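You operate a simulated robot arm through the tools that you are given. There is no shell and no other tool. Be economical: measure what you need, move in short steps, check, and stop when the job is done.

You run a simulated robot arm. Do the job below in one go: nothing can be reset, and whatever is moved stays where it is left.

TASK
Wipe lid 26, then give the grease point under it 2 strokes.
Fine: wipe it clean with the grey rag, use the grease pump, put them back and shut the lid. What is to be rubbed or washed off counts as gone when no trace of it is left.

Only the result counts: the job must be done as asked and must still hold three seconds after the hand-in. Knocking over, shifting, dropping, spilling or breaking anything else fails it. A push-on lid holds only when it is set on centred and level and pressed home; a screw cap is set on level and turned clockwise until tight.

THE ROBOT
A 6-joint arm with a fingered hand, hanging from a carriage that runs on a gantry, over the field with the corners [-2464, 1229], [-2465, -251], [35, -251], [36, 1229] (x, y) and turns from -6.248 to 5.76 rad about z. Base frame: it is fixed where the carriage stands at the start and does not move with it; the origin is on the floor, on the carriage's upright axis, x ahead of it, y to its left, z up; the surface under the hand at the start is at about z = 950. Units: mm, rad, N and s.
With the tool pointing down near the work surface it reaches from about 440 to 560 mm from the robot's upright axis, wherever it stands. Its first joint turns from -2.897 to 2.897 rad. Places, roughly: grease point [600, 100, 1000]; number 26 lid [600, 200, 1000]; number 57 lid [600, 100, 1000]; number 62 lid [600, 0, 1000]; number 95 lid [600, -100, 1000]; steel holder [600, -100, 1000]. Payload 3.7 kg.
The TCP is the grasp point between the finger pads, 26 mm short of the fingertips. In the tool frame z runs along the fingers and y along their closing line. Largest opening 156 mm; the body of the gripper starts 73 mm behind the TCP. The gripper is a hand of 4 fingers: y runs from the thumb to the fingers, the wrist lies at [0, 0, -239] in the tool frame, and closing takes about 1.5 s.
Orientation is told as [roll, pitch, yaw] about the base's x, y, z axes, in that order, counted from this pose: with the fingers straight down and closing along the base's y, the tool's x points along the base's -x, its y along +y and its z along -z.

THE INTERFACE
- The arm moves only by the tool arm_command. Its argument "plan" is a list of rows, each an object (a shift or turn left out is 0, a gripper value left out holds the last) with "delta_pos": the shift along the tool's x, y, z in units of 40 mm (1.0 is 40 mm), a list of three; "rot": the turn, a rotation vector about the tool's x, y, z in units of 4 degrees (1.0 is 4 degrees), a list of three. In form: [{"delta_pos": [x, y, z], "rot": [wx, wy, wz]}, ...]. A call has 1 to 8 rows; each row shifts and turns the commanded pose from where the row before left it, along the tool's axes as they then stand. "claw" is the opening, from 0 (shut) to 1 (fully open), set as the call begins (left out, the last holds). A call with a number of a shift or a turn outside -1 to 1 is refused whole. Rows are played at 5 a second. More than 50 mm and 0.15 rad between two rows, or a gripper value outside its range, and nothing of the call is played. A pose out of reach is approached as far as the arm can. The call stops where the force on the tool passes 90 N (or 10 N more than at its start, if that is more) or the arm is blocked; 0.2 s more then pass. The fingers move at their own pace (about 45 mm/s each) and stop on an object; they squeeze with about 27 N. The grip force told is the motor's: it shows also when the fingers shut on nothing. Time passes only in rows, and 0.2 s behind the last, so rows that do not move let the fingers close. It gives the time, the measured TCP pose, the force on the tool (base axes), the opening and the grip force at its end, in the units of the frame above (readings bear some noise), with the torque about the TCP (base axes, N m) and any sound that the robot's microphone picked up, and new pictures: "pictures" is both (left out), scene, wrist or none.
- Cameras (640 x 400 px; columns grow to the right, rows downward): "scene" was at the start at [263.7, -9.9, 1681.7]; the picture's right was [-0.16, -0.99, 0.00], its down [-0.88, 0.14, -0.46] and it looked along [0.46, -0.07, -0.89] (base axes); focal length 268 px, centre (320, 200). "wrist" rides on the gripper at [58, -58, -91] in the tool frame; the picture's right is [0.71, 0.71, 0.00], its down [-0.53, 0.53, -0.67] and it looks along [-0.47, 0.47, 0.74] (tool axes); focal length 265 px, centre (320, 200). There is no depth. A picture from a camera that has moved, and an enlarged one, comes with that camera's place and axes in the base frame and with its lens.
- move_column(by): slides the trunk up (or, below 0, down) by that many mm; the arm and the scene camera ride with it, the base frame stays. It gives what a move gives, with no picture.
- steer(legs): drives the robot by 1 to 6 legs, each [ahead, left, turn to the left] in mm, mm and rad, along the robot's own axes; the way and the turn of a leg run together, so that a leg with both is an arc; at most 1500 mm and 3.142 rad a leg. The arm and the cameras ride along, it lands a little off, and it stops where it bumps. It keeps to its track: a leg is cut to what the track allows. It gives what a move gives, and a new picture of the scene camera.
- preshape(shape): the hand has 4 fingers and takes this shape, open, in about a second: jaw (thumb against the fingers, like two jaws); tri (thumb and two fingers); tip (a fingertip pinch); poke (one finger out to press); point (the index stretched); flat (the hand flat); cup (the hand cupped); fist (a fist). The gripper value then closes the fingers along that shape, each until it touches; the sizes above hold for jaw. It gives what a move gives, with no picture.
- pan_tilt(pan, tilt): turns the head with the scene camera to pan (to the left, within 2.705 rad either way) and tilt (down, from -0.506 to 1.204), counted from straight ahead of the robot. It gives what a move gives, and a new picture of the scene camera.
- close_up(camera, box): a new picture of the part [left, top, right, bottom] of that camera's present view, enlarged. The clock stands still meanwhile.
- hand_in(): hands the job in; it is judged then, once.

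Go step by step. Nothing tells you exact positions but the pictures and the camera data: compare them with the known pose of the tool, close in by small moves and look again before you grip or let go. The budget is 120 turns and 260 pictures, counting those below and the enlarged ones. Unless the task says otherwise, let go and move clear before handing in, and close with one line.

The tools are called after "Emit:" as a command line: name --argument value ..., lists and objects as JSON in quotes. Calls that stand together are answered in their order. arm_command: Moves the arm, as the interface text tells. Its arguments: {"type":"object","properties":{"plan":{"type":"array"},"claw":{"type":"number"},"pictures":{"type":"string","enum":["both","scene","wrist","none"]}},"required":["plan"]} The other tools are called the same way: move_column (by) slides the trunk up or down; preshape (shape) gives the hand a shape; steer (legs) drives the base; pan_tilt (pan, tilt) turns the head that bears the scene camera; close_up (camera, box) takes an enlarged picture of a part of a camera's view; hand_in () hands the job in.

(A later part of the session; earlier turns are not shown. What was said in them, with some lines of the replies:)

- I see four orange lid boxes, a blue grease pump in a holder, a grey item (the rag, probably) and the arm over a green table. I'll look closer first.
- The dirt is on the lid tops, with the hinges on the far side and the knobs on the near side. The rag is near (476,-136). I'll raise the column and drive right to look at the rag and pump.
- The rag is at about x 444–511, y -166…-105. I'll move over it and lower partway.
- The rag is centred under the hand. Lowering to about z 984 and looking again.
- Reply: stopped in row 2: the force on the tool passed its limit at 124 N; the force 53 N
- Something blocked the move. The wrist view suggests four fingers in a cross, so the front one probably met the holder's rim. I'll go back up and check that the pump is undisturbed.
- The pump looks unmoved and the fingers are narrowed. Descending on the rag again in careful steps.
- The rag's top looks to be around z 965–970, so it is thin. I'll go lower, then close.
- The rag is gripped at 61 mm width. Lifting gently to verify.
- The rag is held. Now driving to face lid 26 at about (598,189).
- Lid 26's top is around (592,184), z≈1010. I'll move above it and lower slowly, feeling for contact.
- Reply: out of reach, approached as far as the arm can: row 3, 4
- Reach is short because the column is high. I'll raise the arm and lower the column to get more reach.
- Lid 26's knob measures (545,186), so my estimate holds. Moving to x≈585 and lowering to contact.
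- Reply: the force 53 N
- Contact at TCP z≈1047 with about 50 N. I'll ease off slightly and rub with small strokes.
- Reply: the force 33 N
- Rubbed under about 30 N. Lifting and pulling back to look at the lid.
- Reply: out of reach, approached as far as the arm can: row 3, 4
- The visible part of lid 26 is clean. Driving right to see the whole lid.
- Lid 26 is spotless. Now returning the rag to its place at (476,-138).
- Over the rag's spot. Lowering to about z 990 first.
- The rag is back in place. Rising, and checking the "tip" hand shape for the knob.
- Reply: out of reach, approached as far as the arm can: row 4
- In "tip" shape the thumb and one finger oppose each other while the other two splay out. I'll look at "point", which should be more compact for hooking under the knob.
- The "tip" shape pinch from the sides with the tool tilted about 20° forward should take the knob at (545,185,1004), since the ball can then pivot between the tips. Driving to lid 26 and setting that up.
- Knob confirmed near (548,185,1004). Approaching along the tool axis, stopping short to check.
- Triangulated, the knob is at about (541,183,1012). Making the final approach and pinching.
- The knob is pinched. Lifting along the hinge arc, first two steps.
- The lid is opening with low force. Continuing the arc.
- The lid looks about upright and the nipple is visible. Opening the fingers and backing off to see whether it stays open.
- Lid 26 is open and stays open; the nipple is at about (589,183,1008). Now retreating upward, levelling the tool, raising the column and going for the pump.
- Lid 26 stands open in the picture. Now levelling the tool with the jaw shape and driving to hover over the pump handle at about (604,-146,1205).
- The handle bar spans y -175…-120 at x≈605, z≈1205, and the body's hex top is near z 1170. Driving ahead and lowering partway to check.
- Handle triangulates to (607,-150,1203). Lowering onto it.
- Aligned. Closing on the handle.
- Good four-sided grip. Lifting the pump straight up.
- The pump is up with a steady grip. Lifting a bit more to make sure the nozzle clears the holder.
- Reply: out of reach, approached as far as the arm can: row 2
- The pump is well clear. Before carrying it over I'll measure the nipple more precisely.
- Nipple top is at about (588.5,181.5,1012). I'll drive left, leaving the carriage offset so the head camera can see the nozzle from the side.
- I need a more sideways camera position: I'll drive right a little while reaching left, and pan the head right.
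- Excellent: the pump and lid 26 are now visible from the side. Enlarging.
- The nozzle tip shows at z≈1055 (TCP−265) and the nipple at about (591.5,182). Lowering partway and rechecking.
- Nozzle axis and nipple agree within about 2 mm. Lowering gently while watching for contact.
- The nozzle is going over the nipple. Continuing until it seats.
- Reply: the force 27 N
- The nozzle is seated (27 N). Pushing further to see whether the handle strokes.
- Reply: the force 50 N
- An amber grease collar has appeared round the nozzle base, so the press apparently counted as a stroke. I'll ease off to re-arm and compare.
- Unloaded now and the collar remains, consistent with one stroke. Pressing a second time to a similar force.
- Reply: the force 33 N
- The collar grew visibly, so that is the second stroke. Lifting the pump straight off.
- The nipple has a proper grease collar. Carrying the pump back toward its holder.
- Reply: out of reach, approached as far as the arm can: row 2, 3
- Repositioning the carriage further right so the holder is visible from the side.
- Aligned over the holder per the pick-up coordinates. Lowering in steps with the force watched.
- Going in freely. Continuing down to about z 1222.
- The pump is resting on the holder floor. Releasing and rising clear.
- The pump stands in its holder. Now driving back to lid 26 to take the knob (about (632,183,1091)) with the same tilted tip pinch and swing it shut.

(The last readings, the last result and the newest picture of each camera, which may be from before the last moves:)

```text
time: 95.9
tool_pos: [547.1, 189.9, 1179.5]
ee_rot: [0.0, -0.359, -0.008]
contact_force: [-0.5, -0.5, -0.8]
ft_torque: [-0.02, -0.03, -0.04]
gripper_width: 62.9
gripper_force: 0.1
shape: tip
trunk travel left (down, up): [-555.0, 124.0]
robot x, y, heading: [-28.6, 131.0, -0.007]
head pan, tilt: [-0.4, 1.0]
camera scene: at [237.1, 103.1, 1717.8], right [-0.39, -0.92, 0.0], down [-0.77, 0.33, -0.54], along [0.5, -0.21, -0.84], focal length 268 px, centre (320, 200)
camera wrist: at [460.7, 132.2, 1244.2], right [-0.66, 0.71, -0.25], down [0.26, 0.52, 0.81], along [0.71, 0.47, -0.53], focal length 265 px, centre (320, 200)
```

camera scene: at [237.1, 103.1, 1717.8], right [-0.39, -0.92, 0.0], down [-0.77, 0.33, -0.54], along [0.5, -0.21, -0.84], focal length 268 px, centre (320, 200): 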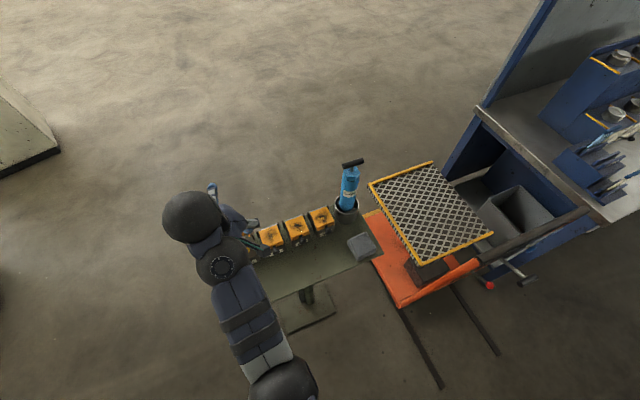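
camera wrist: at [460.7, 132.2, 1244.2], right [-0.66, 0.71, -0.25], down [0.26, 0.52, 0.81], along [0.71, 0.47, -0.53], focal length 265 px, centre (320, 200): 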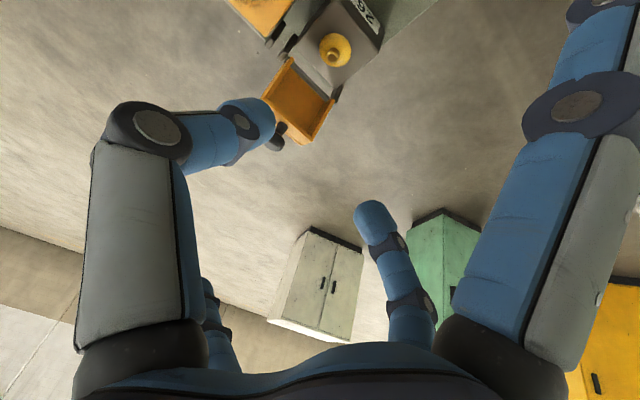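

Knob at about (629,184.5,1092). Driving ahead and approaching partway.

Emit:
steer --legs '[[57, 0, 0]]'

Emit:
arm_command --plan '[{"delta_pos": [0.1, -0.12, 0.5]}, {"delta_pos": [0, 0, 0.5]}, {"delta_pos": [0, 0, 0.3]}, {}]' --pictures "wrist"

Emit:
close_up --camera "wrist" --box '[200, 60, 440, 260]'

```text
time: 96.8
tool_pos: [604.3, 188.2, 1179.3]
ee_rot: [0.002, -0.359, -0.008]
contact_force: [-0.3, 0.0, 1.3]
ft_torque: [0.01, 0.0, 0.02]
gripper_width: 62.8
gripper_force: 0.0
shape: tip
trunk travel left (down, up): [-555.0, 124.0]
robot x, y, heading: [28.8, 132.3, -0.01]
head pan, tilt: [-0.4, 1.0]
camera scene: at [293.6, 102.9, 1717.7], right [-0.39, -0.92, 0.0], down [-0.77, 0.33, -0.54], along [0.5, -0.21, -0.84], focal length 268 px, centre (320, 200)
```

scene: 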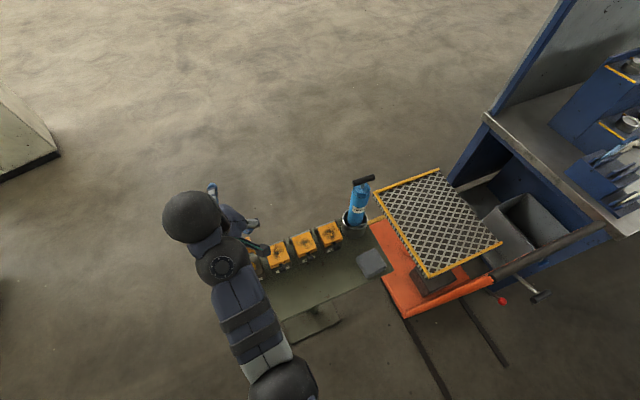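

```text
time: 97.8
tool_pos: [618.7, 184.4, 1129.4]
ee_rot: [0.001, -0.36, -0.009]
contact_force: [-0.3, 0.5, -0.6]
ft_torque: [-0.01, -0.02, 0.03]
gripper_width: 62.6
gripper_force: 0.0
shape: tip
trunk travel left (down, up): [-555.0, 124.0]
robot x, y, heading: [29.5, 130.4, -0.007]
head pan, tilt: [-0.4, 1.0]
camera wrist: at [531.7, 127.4, 1194.0], right [-0.66, 0.71, -0.25], down [0.26, 0.52, 0.81], along [0.71, 0.47, -0.53], focal length 265 px, centre (320, 200)
```

wrist: 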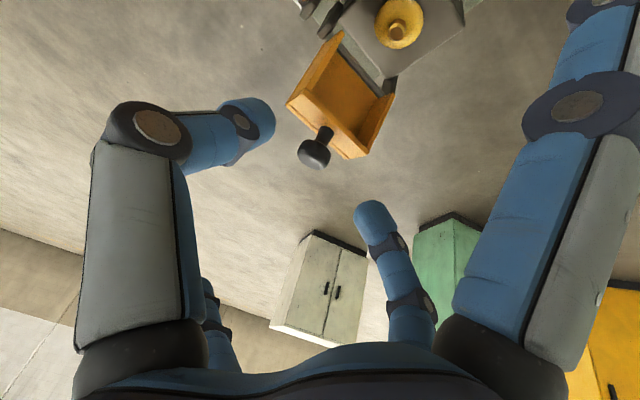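

```text
2.00 times, centred on (320, 160) of wrist
camera zoom: at [531.7, 127.4, 1194.0], right [-0.66, 0.71, -0.25], down [0.26, 0.52, 0.81], along [0.71, 0.47, -0.53], focal length 531 px, centre (320, 280)
```

zoom: 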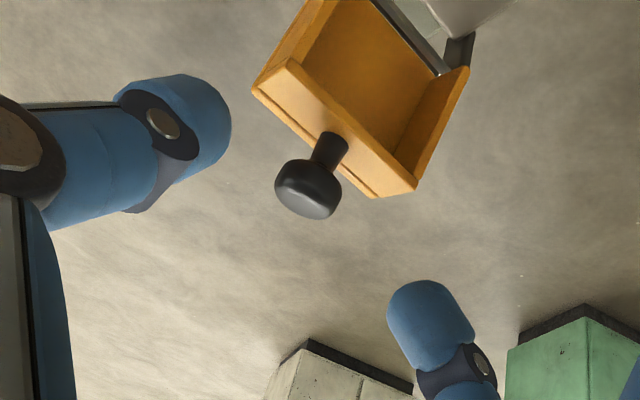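

Knob refined to about (638,185,1089). Approaching further.

Emit:
arm_command --plan '[{"delta_pos": [-0.1, 0.01, 0.3]}, {"delta_pos": [0, 0, 0.25]}, {}]' --pictures "none"

Emit:
close_up --camera "wrist" --box '[200, 60, 440, 260]'

```text
time: 98.7
tool_pos: [625.8, 183.5, 1110.3]
ee_rot: [0.0, -0.358, -0.009]
contact_force: [0.6, -0.2, -0.1]
ft_torque: [-0.01, -0.04, 0.01]
gripper_width: 62.7
gripper_force: 0.1
shape: tip
out of reach, approached as far as the arm can: row 2
trunk travel left (down, up): [-555.0, 124.0]
robot x, y, heading: [27.1, 132.4, 0.003]
head pan, tilt: [-0.4, 1.0]
```

```text
2.00 times, centred on (320, 160) of wrist
camera zoom: at [539.0, 127.1, 1174.8], right [-0.66, 0.71, -0.25], down [0.26, 0.52, 0.81], along [0.71, 0.47, -0.53], focal length 531 px, centre (320, 280)
```

zoom: 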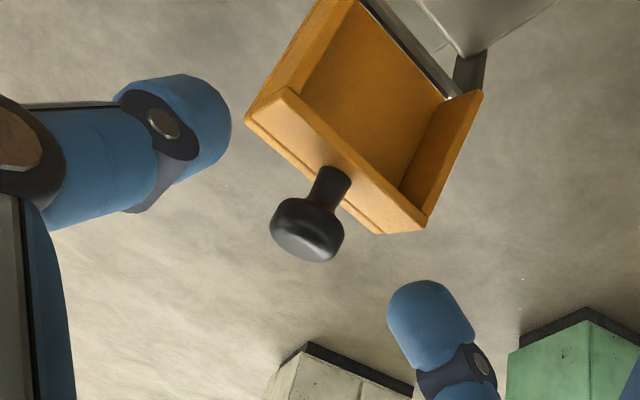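

The reach limit is showing; tilting 10° more brings the wrist back and gains reach. Then continuing to the knob.

Emit:
arm_command --plan '[{"rot": [0, -0.85, 0]}, {"rot": [0, -0.85, 0]}, {"rot": [0, -0.8, 0]}, {"delta_pos": [0, 0.03, 0.15]}, {"delta_pos": [0, 0, 0.1]}, {}]' --pictures "none"

Emit:
close_up --camera "wrist" --box '[200, 60, 440, 260]'

```text
time: 100.0
tool_pos: [564.4, 162.8, 1082.8]
ee_rot: [0.001, -0.532, -0.01]
contact_force: [-0.1, 0.1, 0.0]
ft_torque: [0.0, 0.0, 0.0]
gripper_width: 62.6
gripper_force: 0.0
shape: tip
out of reach, approached as far as the arm can: row 1, 2, 3, 4, 5
trunk travel left (down, up): [-555.0, 124.0]
robot x, y, heading: [29.7, 130.9, -0.004]
head pan, tilt: [-0.4, 1.0]
```

```text
2.00 times, centred on (320, 160) of wrist
camera zoom: at [468.6, 105.6, 1131.4], right [-0.6, 0.71, -0.36], down [0.12, 0.52, 0.84], along [0.79, 0.47, -0.4], focal length 531 px, centre (320, 280)
```

zoom: 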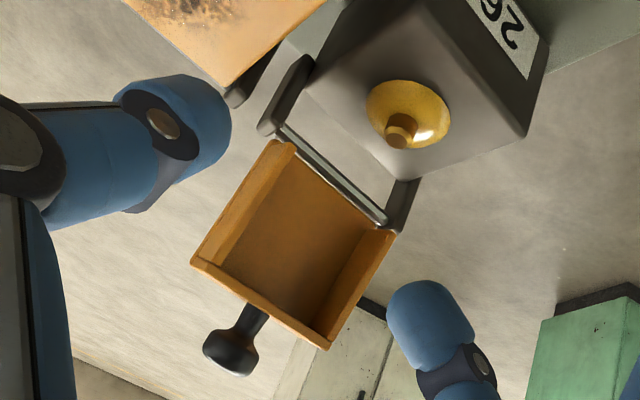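

More tilt reduced the reach and pulled the hand back, but nothing was touched. I'll go vertical instead and hook the front finger behind the lid to tip it forward.

Emit:
arm_command --plan '[{"delta_pos": [0, 0, -0.9]}, {"delta_pos": [0, 0, -0.9], "rot": [0, 1, 0]}, {"rot": [0, 1, 0]}, {"rot": [0, 1, 0]}, {"rot": [0, 1, 0]}, {"rot": [0, 1, 0]}, {"rot": [0, 1, 0]}, {"rot": [0, 1, 0]}]' --pictures "none"

Emit:
arm_command --plan '[{"rot": [0, 0.6, 0]}, {}]' --pictures "both"

```text
time: 101.8
tool_pos: [550.4, 163.3, 1121.2]
ee_rot: [0.001, -0.043, -0.008]
contact_force: [-0.9, 0.4, -0.8]
ft_torque: [0.01, -0.01, -0.01]
gripper_width: 62.5
gripper_force: 0.1
shape: tip
out of reach, approached as far as the arm can: row 5, 6, 7, 8
trunk travel left (down, up): [-555.0, 124.0]
robot x, y, heading: [32.4, 134.8, -0.005]
head pan, tilt: [-0.4, 1.0]
```

```text
time: 102.5
tool_pos: [552.0, 164.3, 1121.7]
ee_rot: [0.0, -0.002, -0.007]
contact_force: [0.3, 0.0, -0.5]
ft_torque: [0.02, 0.02, 0.03]
gripper_width: 62.6
gripper_force: 0.0
shape: tip
trunk travel left (down, up): [-555.0, 124.0]
robot x, y, heading: [32.8, 132.4, -0.005]
head pan, tilt: [-0.4, 1.0]
camera scene: at [293.6, 102.9, 1717.8], right [-0.39, -0.92, 0.0], down [-0.77, 0.33, -0.54], along [0.5, -0.21, -0.84], focal length 268 px, centre (320, 200)
camera wrist: at [493.5, 107.2, 1211.3], right [-0.7, 0.71, 0.0], down [0.53, 0.52, 0.67], along [0.48, 0.47, -0.74], focal length 265 px, centre (320, 200)
```

scene: 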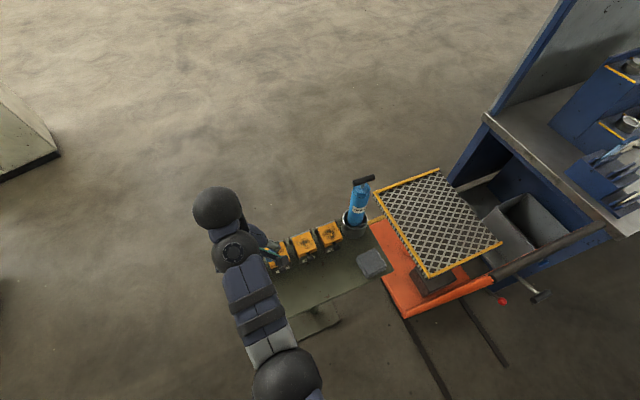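
wrist: 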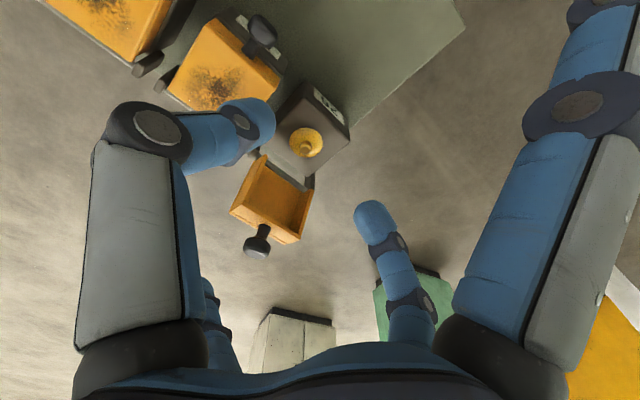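

Vertical again. Raising the column, opening to the full jaw, then positioning so the front finger comes down behind the knob.

Emit:
move_column --by 60

Emit:
preshape --shape "jaw"

Emit:
arm_command --plan '[{"delta_pos": [-0.6, 0.25, 0]}, {"delta_pos": [-0.4, 0.25, 0]}, {}]' --pictures "wrist"

Emit:
close_up --camera "scene" --box '[170, 170, 330, 300]'

```text
time: 103.5
tool_pos: [553.1, 164.1, 1179.9]
ee_rot: [0.0, -0.003, -0.01]
contact_force: [-0.6, 0.1, -0.4]
ft_torque: [0.01, 0.01, -0.03]
gripper_width: 62.4
gripper_force: 0.1
shape: tip
trunk travel left (down, up): [-615.0, 64.0]
robot x, y, heading: [31.8, 133.4, -0.004]
head pan, tilt: [-0.4, 1.0]
```

```text
time: 104.3
tool_pos: [551.3, 164.0, 1179.6]
ee_rot: [-0.001, -0.001, -0.008]
contact_force: [-0.6, 0.2, -0.6]
ft_torque: [0.02, 0.02, -0.01]
gripper_width: 155.9
gripper_force: 0.1
shape: jaw
trunk travel left (down, up): [-615.0, 64.0]
robot x, y, heading: [30.9, 132.4, -0.003]
head pan, tilt: [-0.4, 1.0]
```

```text
time: 105.2
tool_pos: [592.0, 184.1, 1180.4]
ee_rot: [0.0, -0.005, -0.009]
contact_force: [-0.1, -0.2, 0.1]
ft_torque: [0.0, 0.01, 0.03]
gripper_width: 156.0
gripper_force: 0.1
shape: jaw
trunk travel left (down, up): [-615.0, 64.0]
robot x, y, heading: [26.6, 134.5, -0.005]
head pan, tilt: [-0.4, 1.0]
camera wrist: at [533.9, 127.8, 1271.4], right [-0.7, 0.71, 0.0], down [0.53, 0.52, 0.67], along [0.48, 0.47, -0.74], focal length 265 px, centre (320, 200)
```

wrist: 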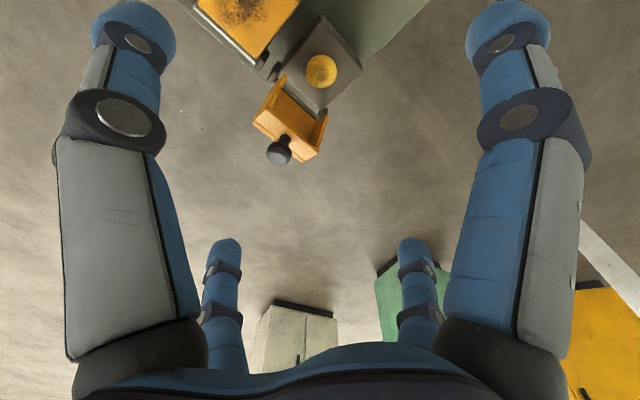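

```text
3.08 times, centred on (250, 235) of scene
camera zoom: at [293.6, 102.9, 1777.8], right [-0.39, -0.92, 0.0], down [-0.77, 0.33, -0.54], along [0.5, -0.21, -0.84], focal length 825 px, centre (535, 92)
```

zoom: 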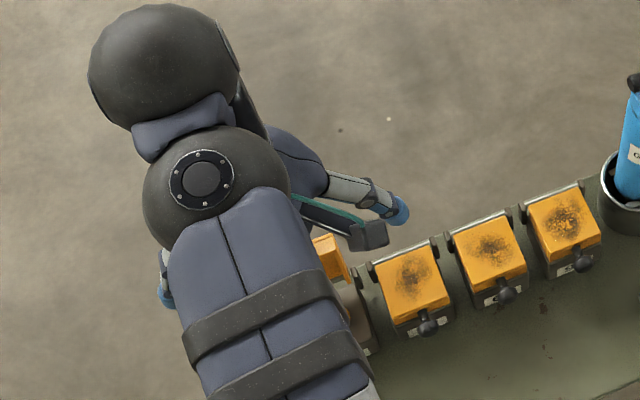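

The front finger is behind the knob line. Lowering by the column.

Emit:
move_column --by -82

Emit:
arm_command --plan '[{}]' --pictures "wrist"

```text
time: 106.3
tool_pos: [591.5, 184.3, 1098.0]
ee_rot: [0.0, -0.003, -0.009]
contact_force: [-0.1, -1.0, -0.3]
ft_torque: [-0.01, 0.03, 0.0]
gripper_width: 156.0
gripper_force: 0.1
shape: jaw
trunk travel left (down, up): [-533.0, 146.0]
robot x, y, heading: [29.0, 132.9, -0.0]
head pan, tilt: [-0.4, 1.0]
```

```text
time: 106.7
tool_pos: [592.3, 184.3, 1098.3]
ee_rot: [0.0, -0.002, -0.008]
contact_force: [0.6, 0.1, -0.4]
ft_torque: [0.02, -0.02, -0.02]
gripper_width: 156.1
gripper_force: 0.1
shape: jaw
trunk travel left (down, up): [-533.0, 146.0]
robot x, y, heading: [31.0, 128.5, -0.004]
head pan, tilt: [-0.4, 1.0]
camera wrist: at [533.7, 127.6, 1189.3], right [-0.7, 0.71, 0.0], down [0.53, 0.52, 0.67], along [0.48, 0.47, -0.74], focal length 265 px, centre (320, 200)
```

wrist: 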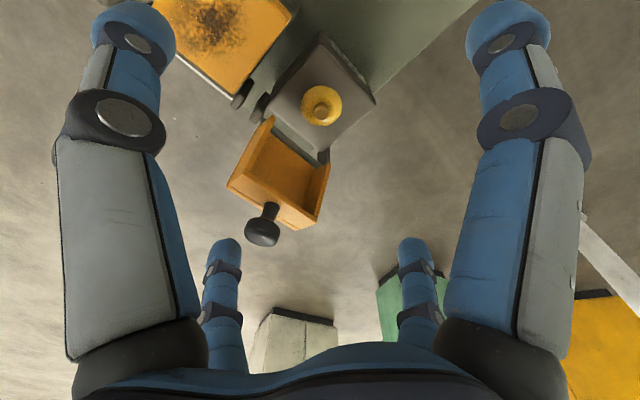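

Now pulling back by driving 45 mm so the front finger tips the lid forward.

Emit:
steer --legs '[[-45, 0, 0]]'

Emit:
arm_command --plan '[{}]' --pictures "wrist"

```text
time: 107.6
tool_pos: [547.4, 184.6, 1099.2]
ee_rot: [-0.001, -0.004, -0.007]
contact_force: [-0.3, 0.0, -0.2]
ft_torque: [0.01, 0.01, -0.01]
gripper_width: 155.8
gripper_force: 0.0
shape: jaw
trunk travel left (down, up): [-533.0, 146.0]
robot x, y, heading: [-18.6, 133.1, -0.001]
head pan, tilt: [-0.4, 1.0]
camera scene: at [249.1, 103.4, 1695.8], right [-0.39, -0.92, 0.0], down [-0.77, 0.33, -0.54], along [0.5, -0.21, -0.84], focal length 268 px, centre (320, 200)
```

scene: 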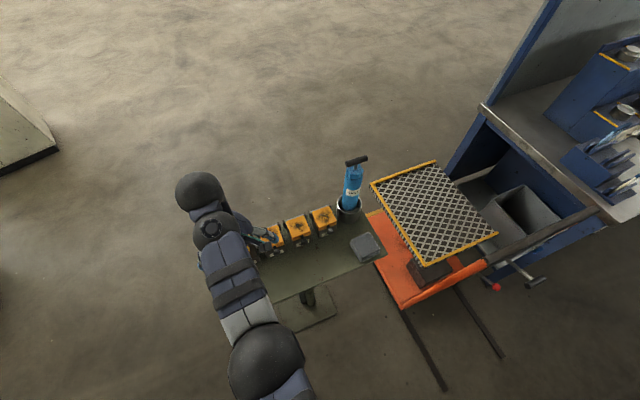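

```text
time: 108.0
tool_pos: [547.4, 185.4, 1098.2]
ee_rot: [0.0, -0.002, -0.008]
contact_force: [0.1, -0.6, -0.4]
ft_torque: [0.03, -0.03, 0.01]
gripper_width: 156.1
gripper_force: 0.1
shape: jaw
trunk travel left (down, up): [-533.0, 146.0]
robot x, y, heading: [-16.8, 133.4, -0.004]
head pan, tilt: [-0.4, 1.0]
camera wrist: at [489.2, 128.2, 1189.4], right [-0.7, 0.71, 0.0], down [0.53, 0.52, 0.67], along [0.48, 0.47, -0.74], focal length 265 px, centre (320, 200)
```

wrist: 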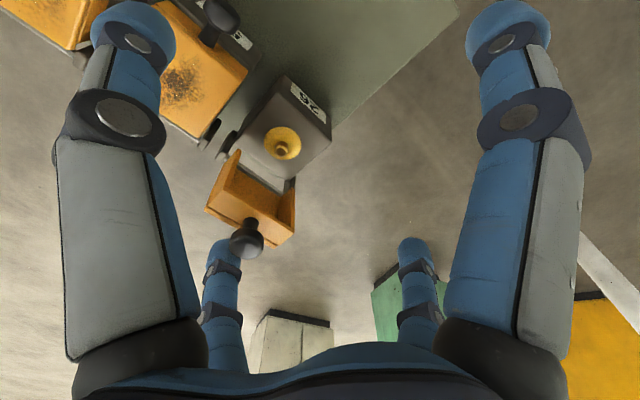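

The finger is now pushing the knob. Continuing back.

Emit:
steer --legs '[[-35, 0, 0]]'

Emit:
arm_command --plan '[{}]' --pictures "wrist"

```text
time: 108.9
tool_pos: [512.7, 185.2, 1099.0]
ee_rot: [0.001, -0.004, -0.008]
contact_force: [0.1, 0.3, 0.2]
ft_torque: [-0.02, 0.02, -0.02]
gripper_width: 156.0
gripper_force: 0.0
shape: jaw
trunk travel left (down, up): [-533.0, 146.0]
robot x, y, heading: [-50.3, 132.6, -0.007]
head pan, tilt: [-0.4, 1.0]
camera scene: at [214.3, 103.5, 1695.8], right [-0.39, -0.92, 0.0], down [-0.77, 0.33, -0.54], along [0.5, -0.21, -0.84], focal length 268 px, centre (320, 200)
```

scene: 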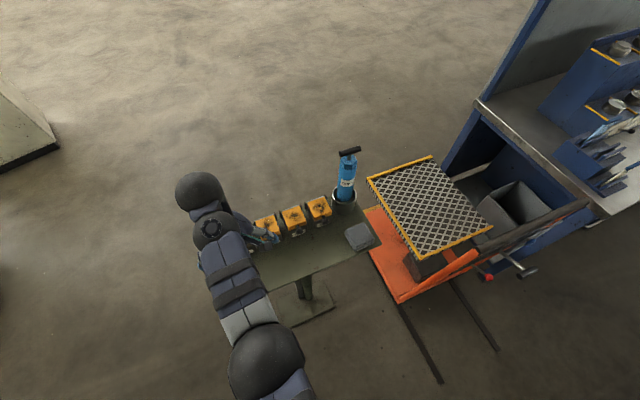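

```text
time: 109.3
tool_pos: [513.1, 184.7, 1098.8]
ee_rot: [0.0, -0.004, -0.008]
contact_force: [0.5, -0.2, 0.0]
ft_torque: [0.01, 0.02, -0.01]
gripper_width: 156.0
gripper_force: 0.1
shape: jaw
trunk travel left (down, up): [-533.0, 146.0]
robot x, y, heading: [-51.7, 128.9, -0.007]
head pan, tilt: [-0.4, 1.0]
camera wrist: at [454.4, 128.3, 1189.4], right [-0.7, 0.71, 0.0], down [0.53, 0.52, 0.67], along [0.48, 0.47, -0.74], focal length 265 px, centre (320, 200)
```

wrist: 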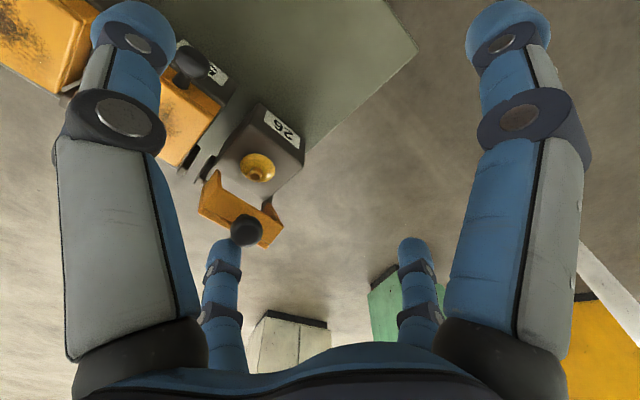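

The lid is following the finger. Continuing back.

Emit:
steer --legs '[[-30, 0, 0]]'

Emit:
arm_command --plan '[{}]' --pictures "wrist"

Emit:
close_up --camera "wrist" --box '[160, 80, 360, 260]'

```text
time: 110.1
tool_pos: [482.9, 185.9, 1099.0]
ee_rot: [0.0, -0.003, -0.009]
contact_force: [0.6, 0.0, 0.6]
ft_torque: [0.01, 0.01, -0.01]
gripper_width: 156.0
gripper_force: 0.0
shape: jaw
trunk travel left (down, up): [-533.0, 146.0]
robot x, y, heading: [-82.1, 131.4, -0.008]
head pan, tilt: [-0.4, 1.0]
camera scene: at [184.3, 103.6, 1695.8], right [-0.39, -0.92, 0.0], down [-0.77, 0.33, -0.54], along [0.5, -0.21, -0.84], focal length 268 px, centre (320, 200)
```

scene: 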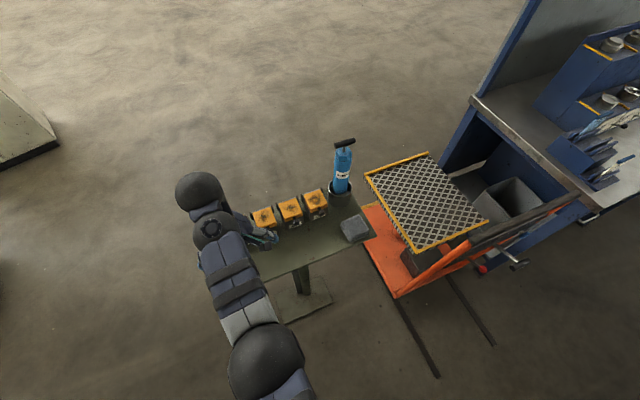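

```text
time: 110.5
tool_pos: [483.5, 185.0, 1098.9]
ee_rot: [0.001, -0.003, -0.008]
contact_force: [0.1, -0.5, -0.4]
ft_torque: [-0.02, -0.01, -0.01]
gripper_width: 156.3
gripper_force: 0.1
shape: jaw
trunk travel left (down, up): [-533.0, 146.0]
robot x, y, heading: [-79.8, 129.0, -0.005]
head pan, tilt: [-0.4, 1.0]
camera wrist: at [424.4, 128.4, 1189.5], right [-0.7, 0.71, 0.0], down [0.53, 0.52, 0.67], along [0.48, 0.47, -0.74], focal length 265 px, centre (320, 200)
```

wrist: 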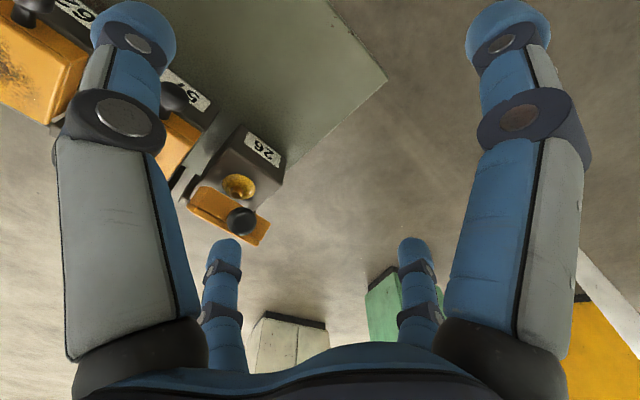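

```text
2.22 times, centred on (260, 170) of wrist
camera zoom: at [424.4, 128.4, 1189.5], right [-0.7, 0.71, 0.0], down [0.53, 0.52, 0.67], along [0.48, 0.47, -0.74], focal length 590 px, centre (453, 267)
```

zoom: 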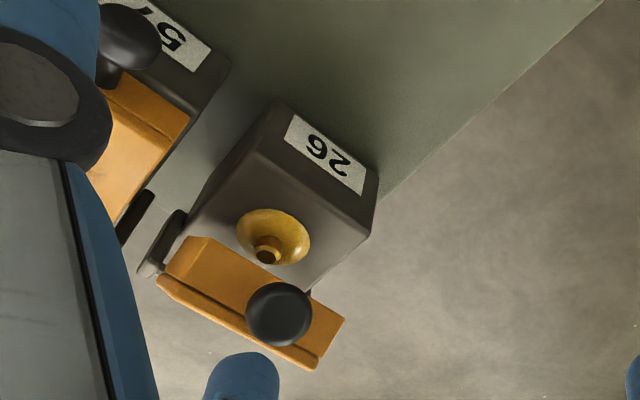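

The lid is now about 35° from closed and stays where it's put. Moving the front finger above the lid top and pressing down.

Emit:
steer --legs '[[24, 0, 0]]'

Emit:
arm_command --plan '[{"delta_pos": [0, 0, 0.3]}, {"delta_pos": [0, 0, 0.3]}, {"delta_pos": [0, 0, 0.3]}, {"delta_pos": [0, 0, 0.25]}, {}]' --pictures "wrist"

```text
time: 111.3
tool_pos: [506.8, 185.3, 1098.7]
ee_rot: [0.0, -0.001, -0.009]
contact_force: [-1.0, -0.6, -0.2]
ft_torque: [0.03, -0.02, -0.02]
gripper_width: 156.1
gripper_force: 0.0
shape: jaw
trunk travel left (down, up): [-533.0, 146.0]
robot x, y, heading: [-58.7, 128.5, -0.006]
head pan, tilt: [-0.4, 1.0]
camera scene: at [208.1, 103.5, 1695.7], right [-0.39, -0.92, 0.0], down [-0.77, 0.33, -0.54], along [0.5, -0.21, -0.84], focal length 268 px, centre (320, 200)
```

scene: 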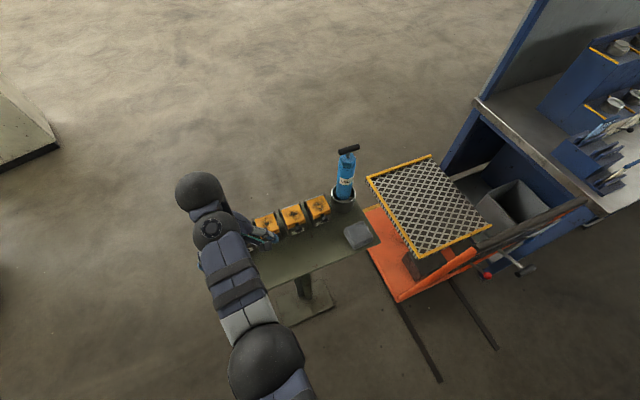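

```text
time: 112.5
tool_pos: [506.4, 184.2, 1052.9]
ee_rot: [-0.001, -0.001, -0.008]
contact_force: [-0.4, 0.0, 1.4]
ft_torque: [-0.02, 0.02, 0.01]
gripper_width: 156.2
gripper_force: 0.1
shape: jaw
trunk travel left (down, up): [-533.0, 146.0]
robot x, y, heading: [-55.8, 136.2, -0.003]
head pan, tilt: [-0.4, 1.0]
camera wrist: at [448.0, 128.0, 1143.1], right [-0.7, 0.71, 0.0], down [0.53, 0.52, 0.67], along [0.48, 0.47, -0.74], focal length 265 px, centre (320, 200)
```

wrist: 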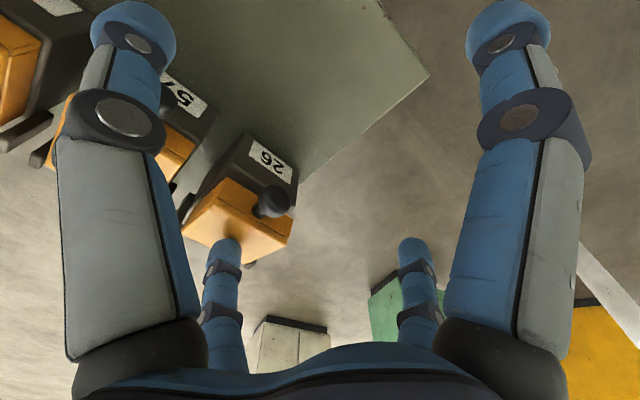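

The lid has come nearly down. Pressing the last few millimetres with force watched.

Emit:
arm_command --plan '[{"delta_pos": [0, 0, 0.1]}, {"delta_pos": [0, 0, 0.1]}, {}]' --pictures "none"

Emit:
close_up --camera "wrist" --box '[140, 100, 340, 280]'

```text
time: 113.3
tool_pos: [506.5, 185.1, 1044.1]
ee_rot: [0.0, -0.004, -0.01]
contact_force: [-0.8, 0.0, 0.7]
ft_torque: [0.02, -0.04, 0.0]
gripper_width: 155.9
gripper_force: 0.0
shape: jaw
trunk travel left (down, up): [-533.0, 146.0]
robot x, y, heading: [-56.1, 130.9, -0.002]
head pan, tilt: [-0.4, 1.0]
```

```text
2.22 times, centred on (240, 190) of wrist
camera zoom: at [448.6, 128.3, 1135.4], right [-0.7, 0.71, 0.0], down [0.53, 0.52, 0.67], along [0.48, 0.47, -0.74], focal length 590 px, centre (498, 222)
```

zoom: 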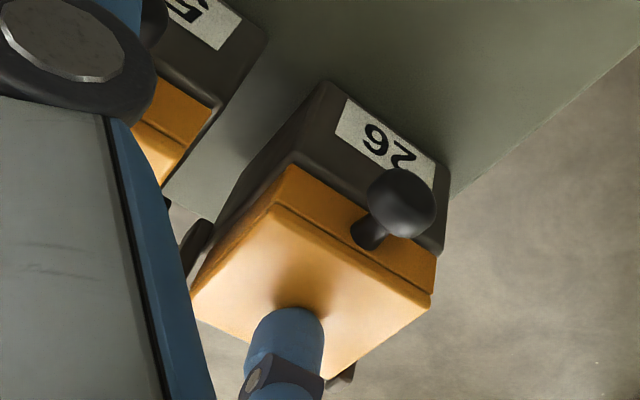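

Emit:
arm_command --plan '[{"delta_pos": [0, 0, 0.08]}, {"delta_pos": [0, 0, 0.08]}, {}]' --pictures "none"

Emit:
close_up --camera "wrist" --box '[140, 100, 340, 280]'

```text
time: 114.1
tool_pos: [509.2, 185.1, 1040.1]
ee_rot: [-0.001, -0.008, -0.01]
contact_force: [-11.5, -0.7, 28.1]
ft_torque: [0.0, -2.43, 0.01]
gripper_width: 156.0
gripper_force: 0.1
shape: jaw
trunk travel left (down, up): [-533.0, 146.0]
robot x, y, heading: [-57.7, 135.0, -0.005]
head pan, tilt: [-0.4, 1.0]
```

```text
2.22 times, centred on (240, 190) of wrist
camera zoom: at [449.7, 128.6, 1130.7], right [-0.7, 0.71, 0.0], down [0.53, 0.52, 0.67], along [0.48, 0.47, -0.74], focal length 590 px, centre (498, 222)
```

zoom: 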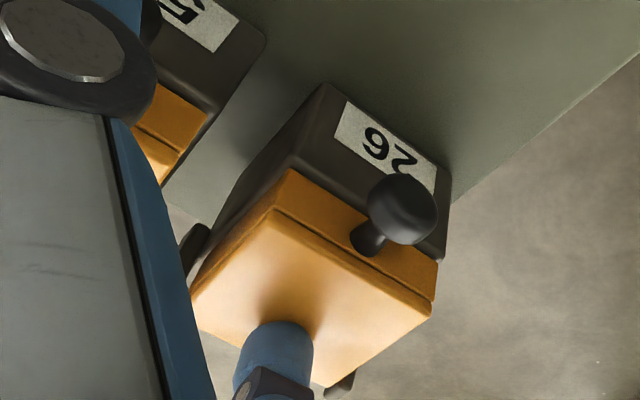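

The lid is pressed home. Lifting off, backing away and checking everything.

Emit:
arm_command --plan '[{"delta_pos": [0, 0, -0.3]}, {"delta_pos": [0, 0, -0.6]}, {"delta_pos": [0, 0, -0.5]}, {}]' --pictures "none"

Emit:
steer --legs '[[-150, 0, 0]]'

Emit:
pan_tilt --pan 0.0 --tilt 0.85

```text
time: 115.1
tool_pos: [504.7, 184.9, 1094.1]
ee_rot: [0.0, -0.003, -0.006]
contact_force: [-0.2, 1.3, -0.8]
ft_torque: [-0.02, -0.02, 0.0]
gripper_width: 156.0
gripper_force: 0.2
shape: jaw
trunk travel left (down, up): [-533.0, 146.0]
robot x, y, heading: [-58.9, 131.8, -0.003]
head pan, tilt: [-0.4, 1.0]
```

```text
time: 116.5
tool_pos: [357.2, 186.2, 1094.2]
ee_rot: [0.002, -0.004, -0.006]
contact_force: [0.7, -0.2, 0.1]
ft_torque: [-0.03, -0.03, -0.01]
gripper_width: 155.9
gripper_force: 0.2
shape: jaw
trunk travel left (down, up): [-533.0, 146.0]
robot x, y, heading: [-204.1, 136.6, -0.003]
head pan, tilt: [-0.4, 1.0]
camera scene: at [59.5, 104.5, 1695.8], right [-0.39, -0.92, 0.0], down [-0.77, 0.33, -0.54], along [0.5, -0.21, -0.84], focal length 268 px, centre (320, 200)
```

scene: 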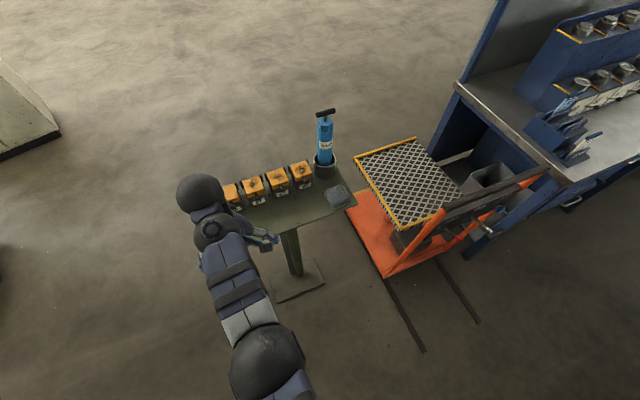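

```text
time: 117.4
tool_pos: [358.3, 186.3, 1095.0]
ee_rot: [0.0, -0.003, -0.007]
contact_force: [0.1, 0.6, -0.6]
ft_torque: [-0.03, -0.02, -0.01]
gripper_width: 155.9
gripper_force: 0.0
shape: jaw
trunk travel left (down, up): [-533.0, 146.0]
robot x, y, heading: [-203.4, 133.9, -0.005]
head pan, tilt: [0.0, 0.85]
camera scene: at [73.6, 131.5, 1706.9], right [0.0, -1.0, 0.0], down [-0.75, 0.0, -0.66], along [0.66, 0.0, -0.75], focal length 268 px, centre (320, 200)
```

scene: 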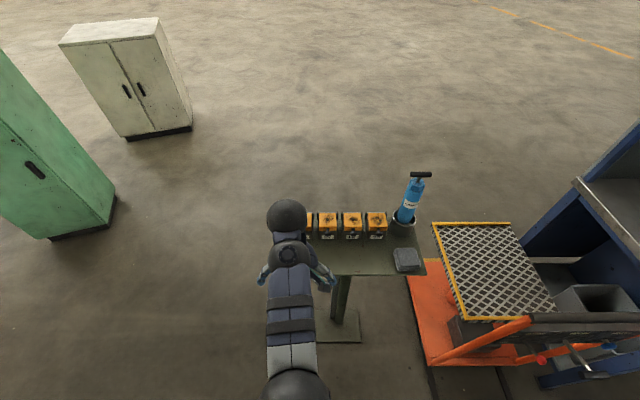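

Emit:
steer --legs '[[0, 180, 0]]'

Emit:
close_up --camera "scene" --box '[340, 160, 540, 290]'

Emit:
close_up --camera "scene" --box '[345, 200, 395, 250]'

```text
time: 118.9
tool_pos: [358.8, 365.3, 1094.6]
ee_rot: [0.001, -0.005, -0.008]
contact_force: [0.8, -0.4, -0.9]
ft_torque: [-0.02, 0.02, 0.02]
gripper_width: 155.6
gripper_force: 0.1
shape: jaw
trunk travel left (down, up): [-533.0, 146.0]
robot x, y, heading: [-203.8, 310.6, -0.003]
head pan, tilt: [0.0, 0.85]
camera scene: at [74.3, 310.2, 1706.9], right [0.0, -1.0, 0.0], down [-0.75, 0.0, -0.66], along [0.66, 0.0, -0.75], focal length 268 px, centre (320, 200)
```

scene: 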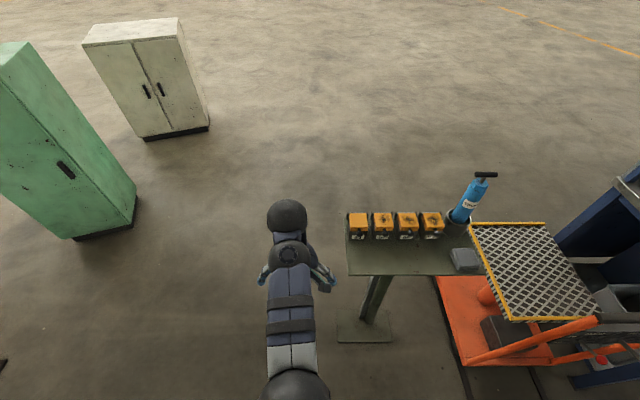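

```text
3.08 times, centred on (440, 225) of scene
camera zoom: at [74.3, 310.2, 1706.9], right [0.0, -1.0, 0.0], down [-0.75, 0.0, -0.66], along [0.66, 0.0, -0.75], focal length 825 px, centre (-49, 123)
```

zoom: 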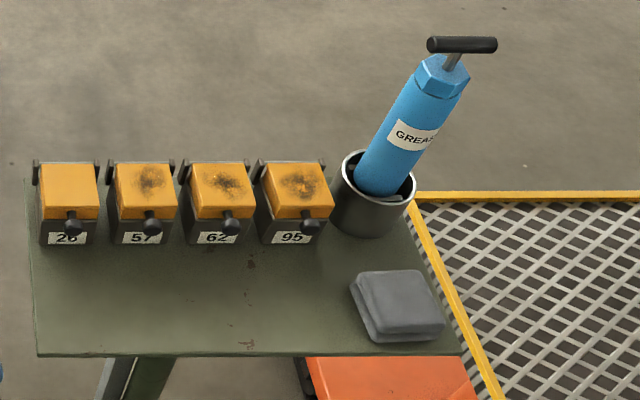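

```text
8.00 times, centred on (370, 225) of scene
camera zoom: at [74.3, 310.2, 1706.9], right [0.0, -1.0, 0.0], down [-0.75, 0.0, -0.66], along [0.66, 0.0, -0.75], focal length 2144 px, centre (-80, 0)
```

zoom: 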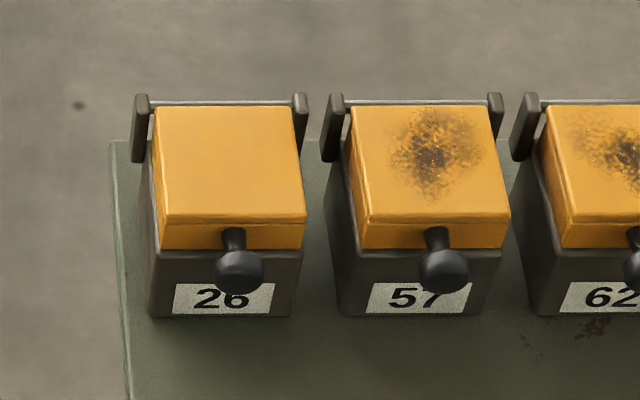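

Lid 26 is clean and shut level with its neighbours, and the pump and rag are back in place. Handing in.

Emit:
hand_in

```text
The job is handed in.
```

I wiped lid 26 clean, gave its grease point 2 strokes, put the rag and pump back, and shut the lid. The stroke count comes from the grease collar, which appeared on the first press and grew on the second.
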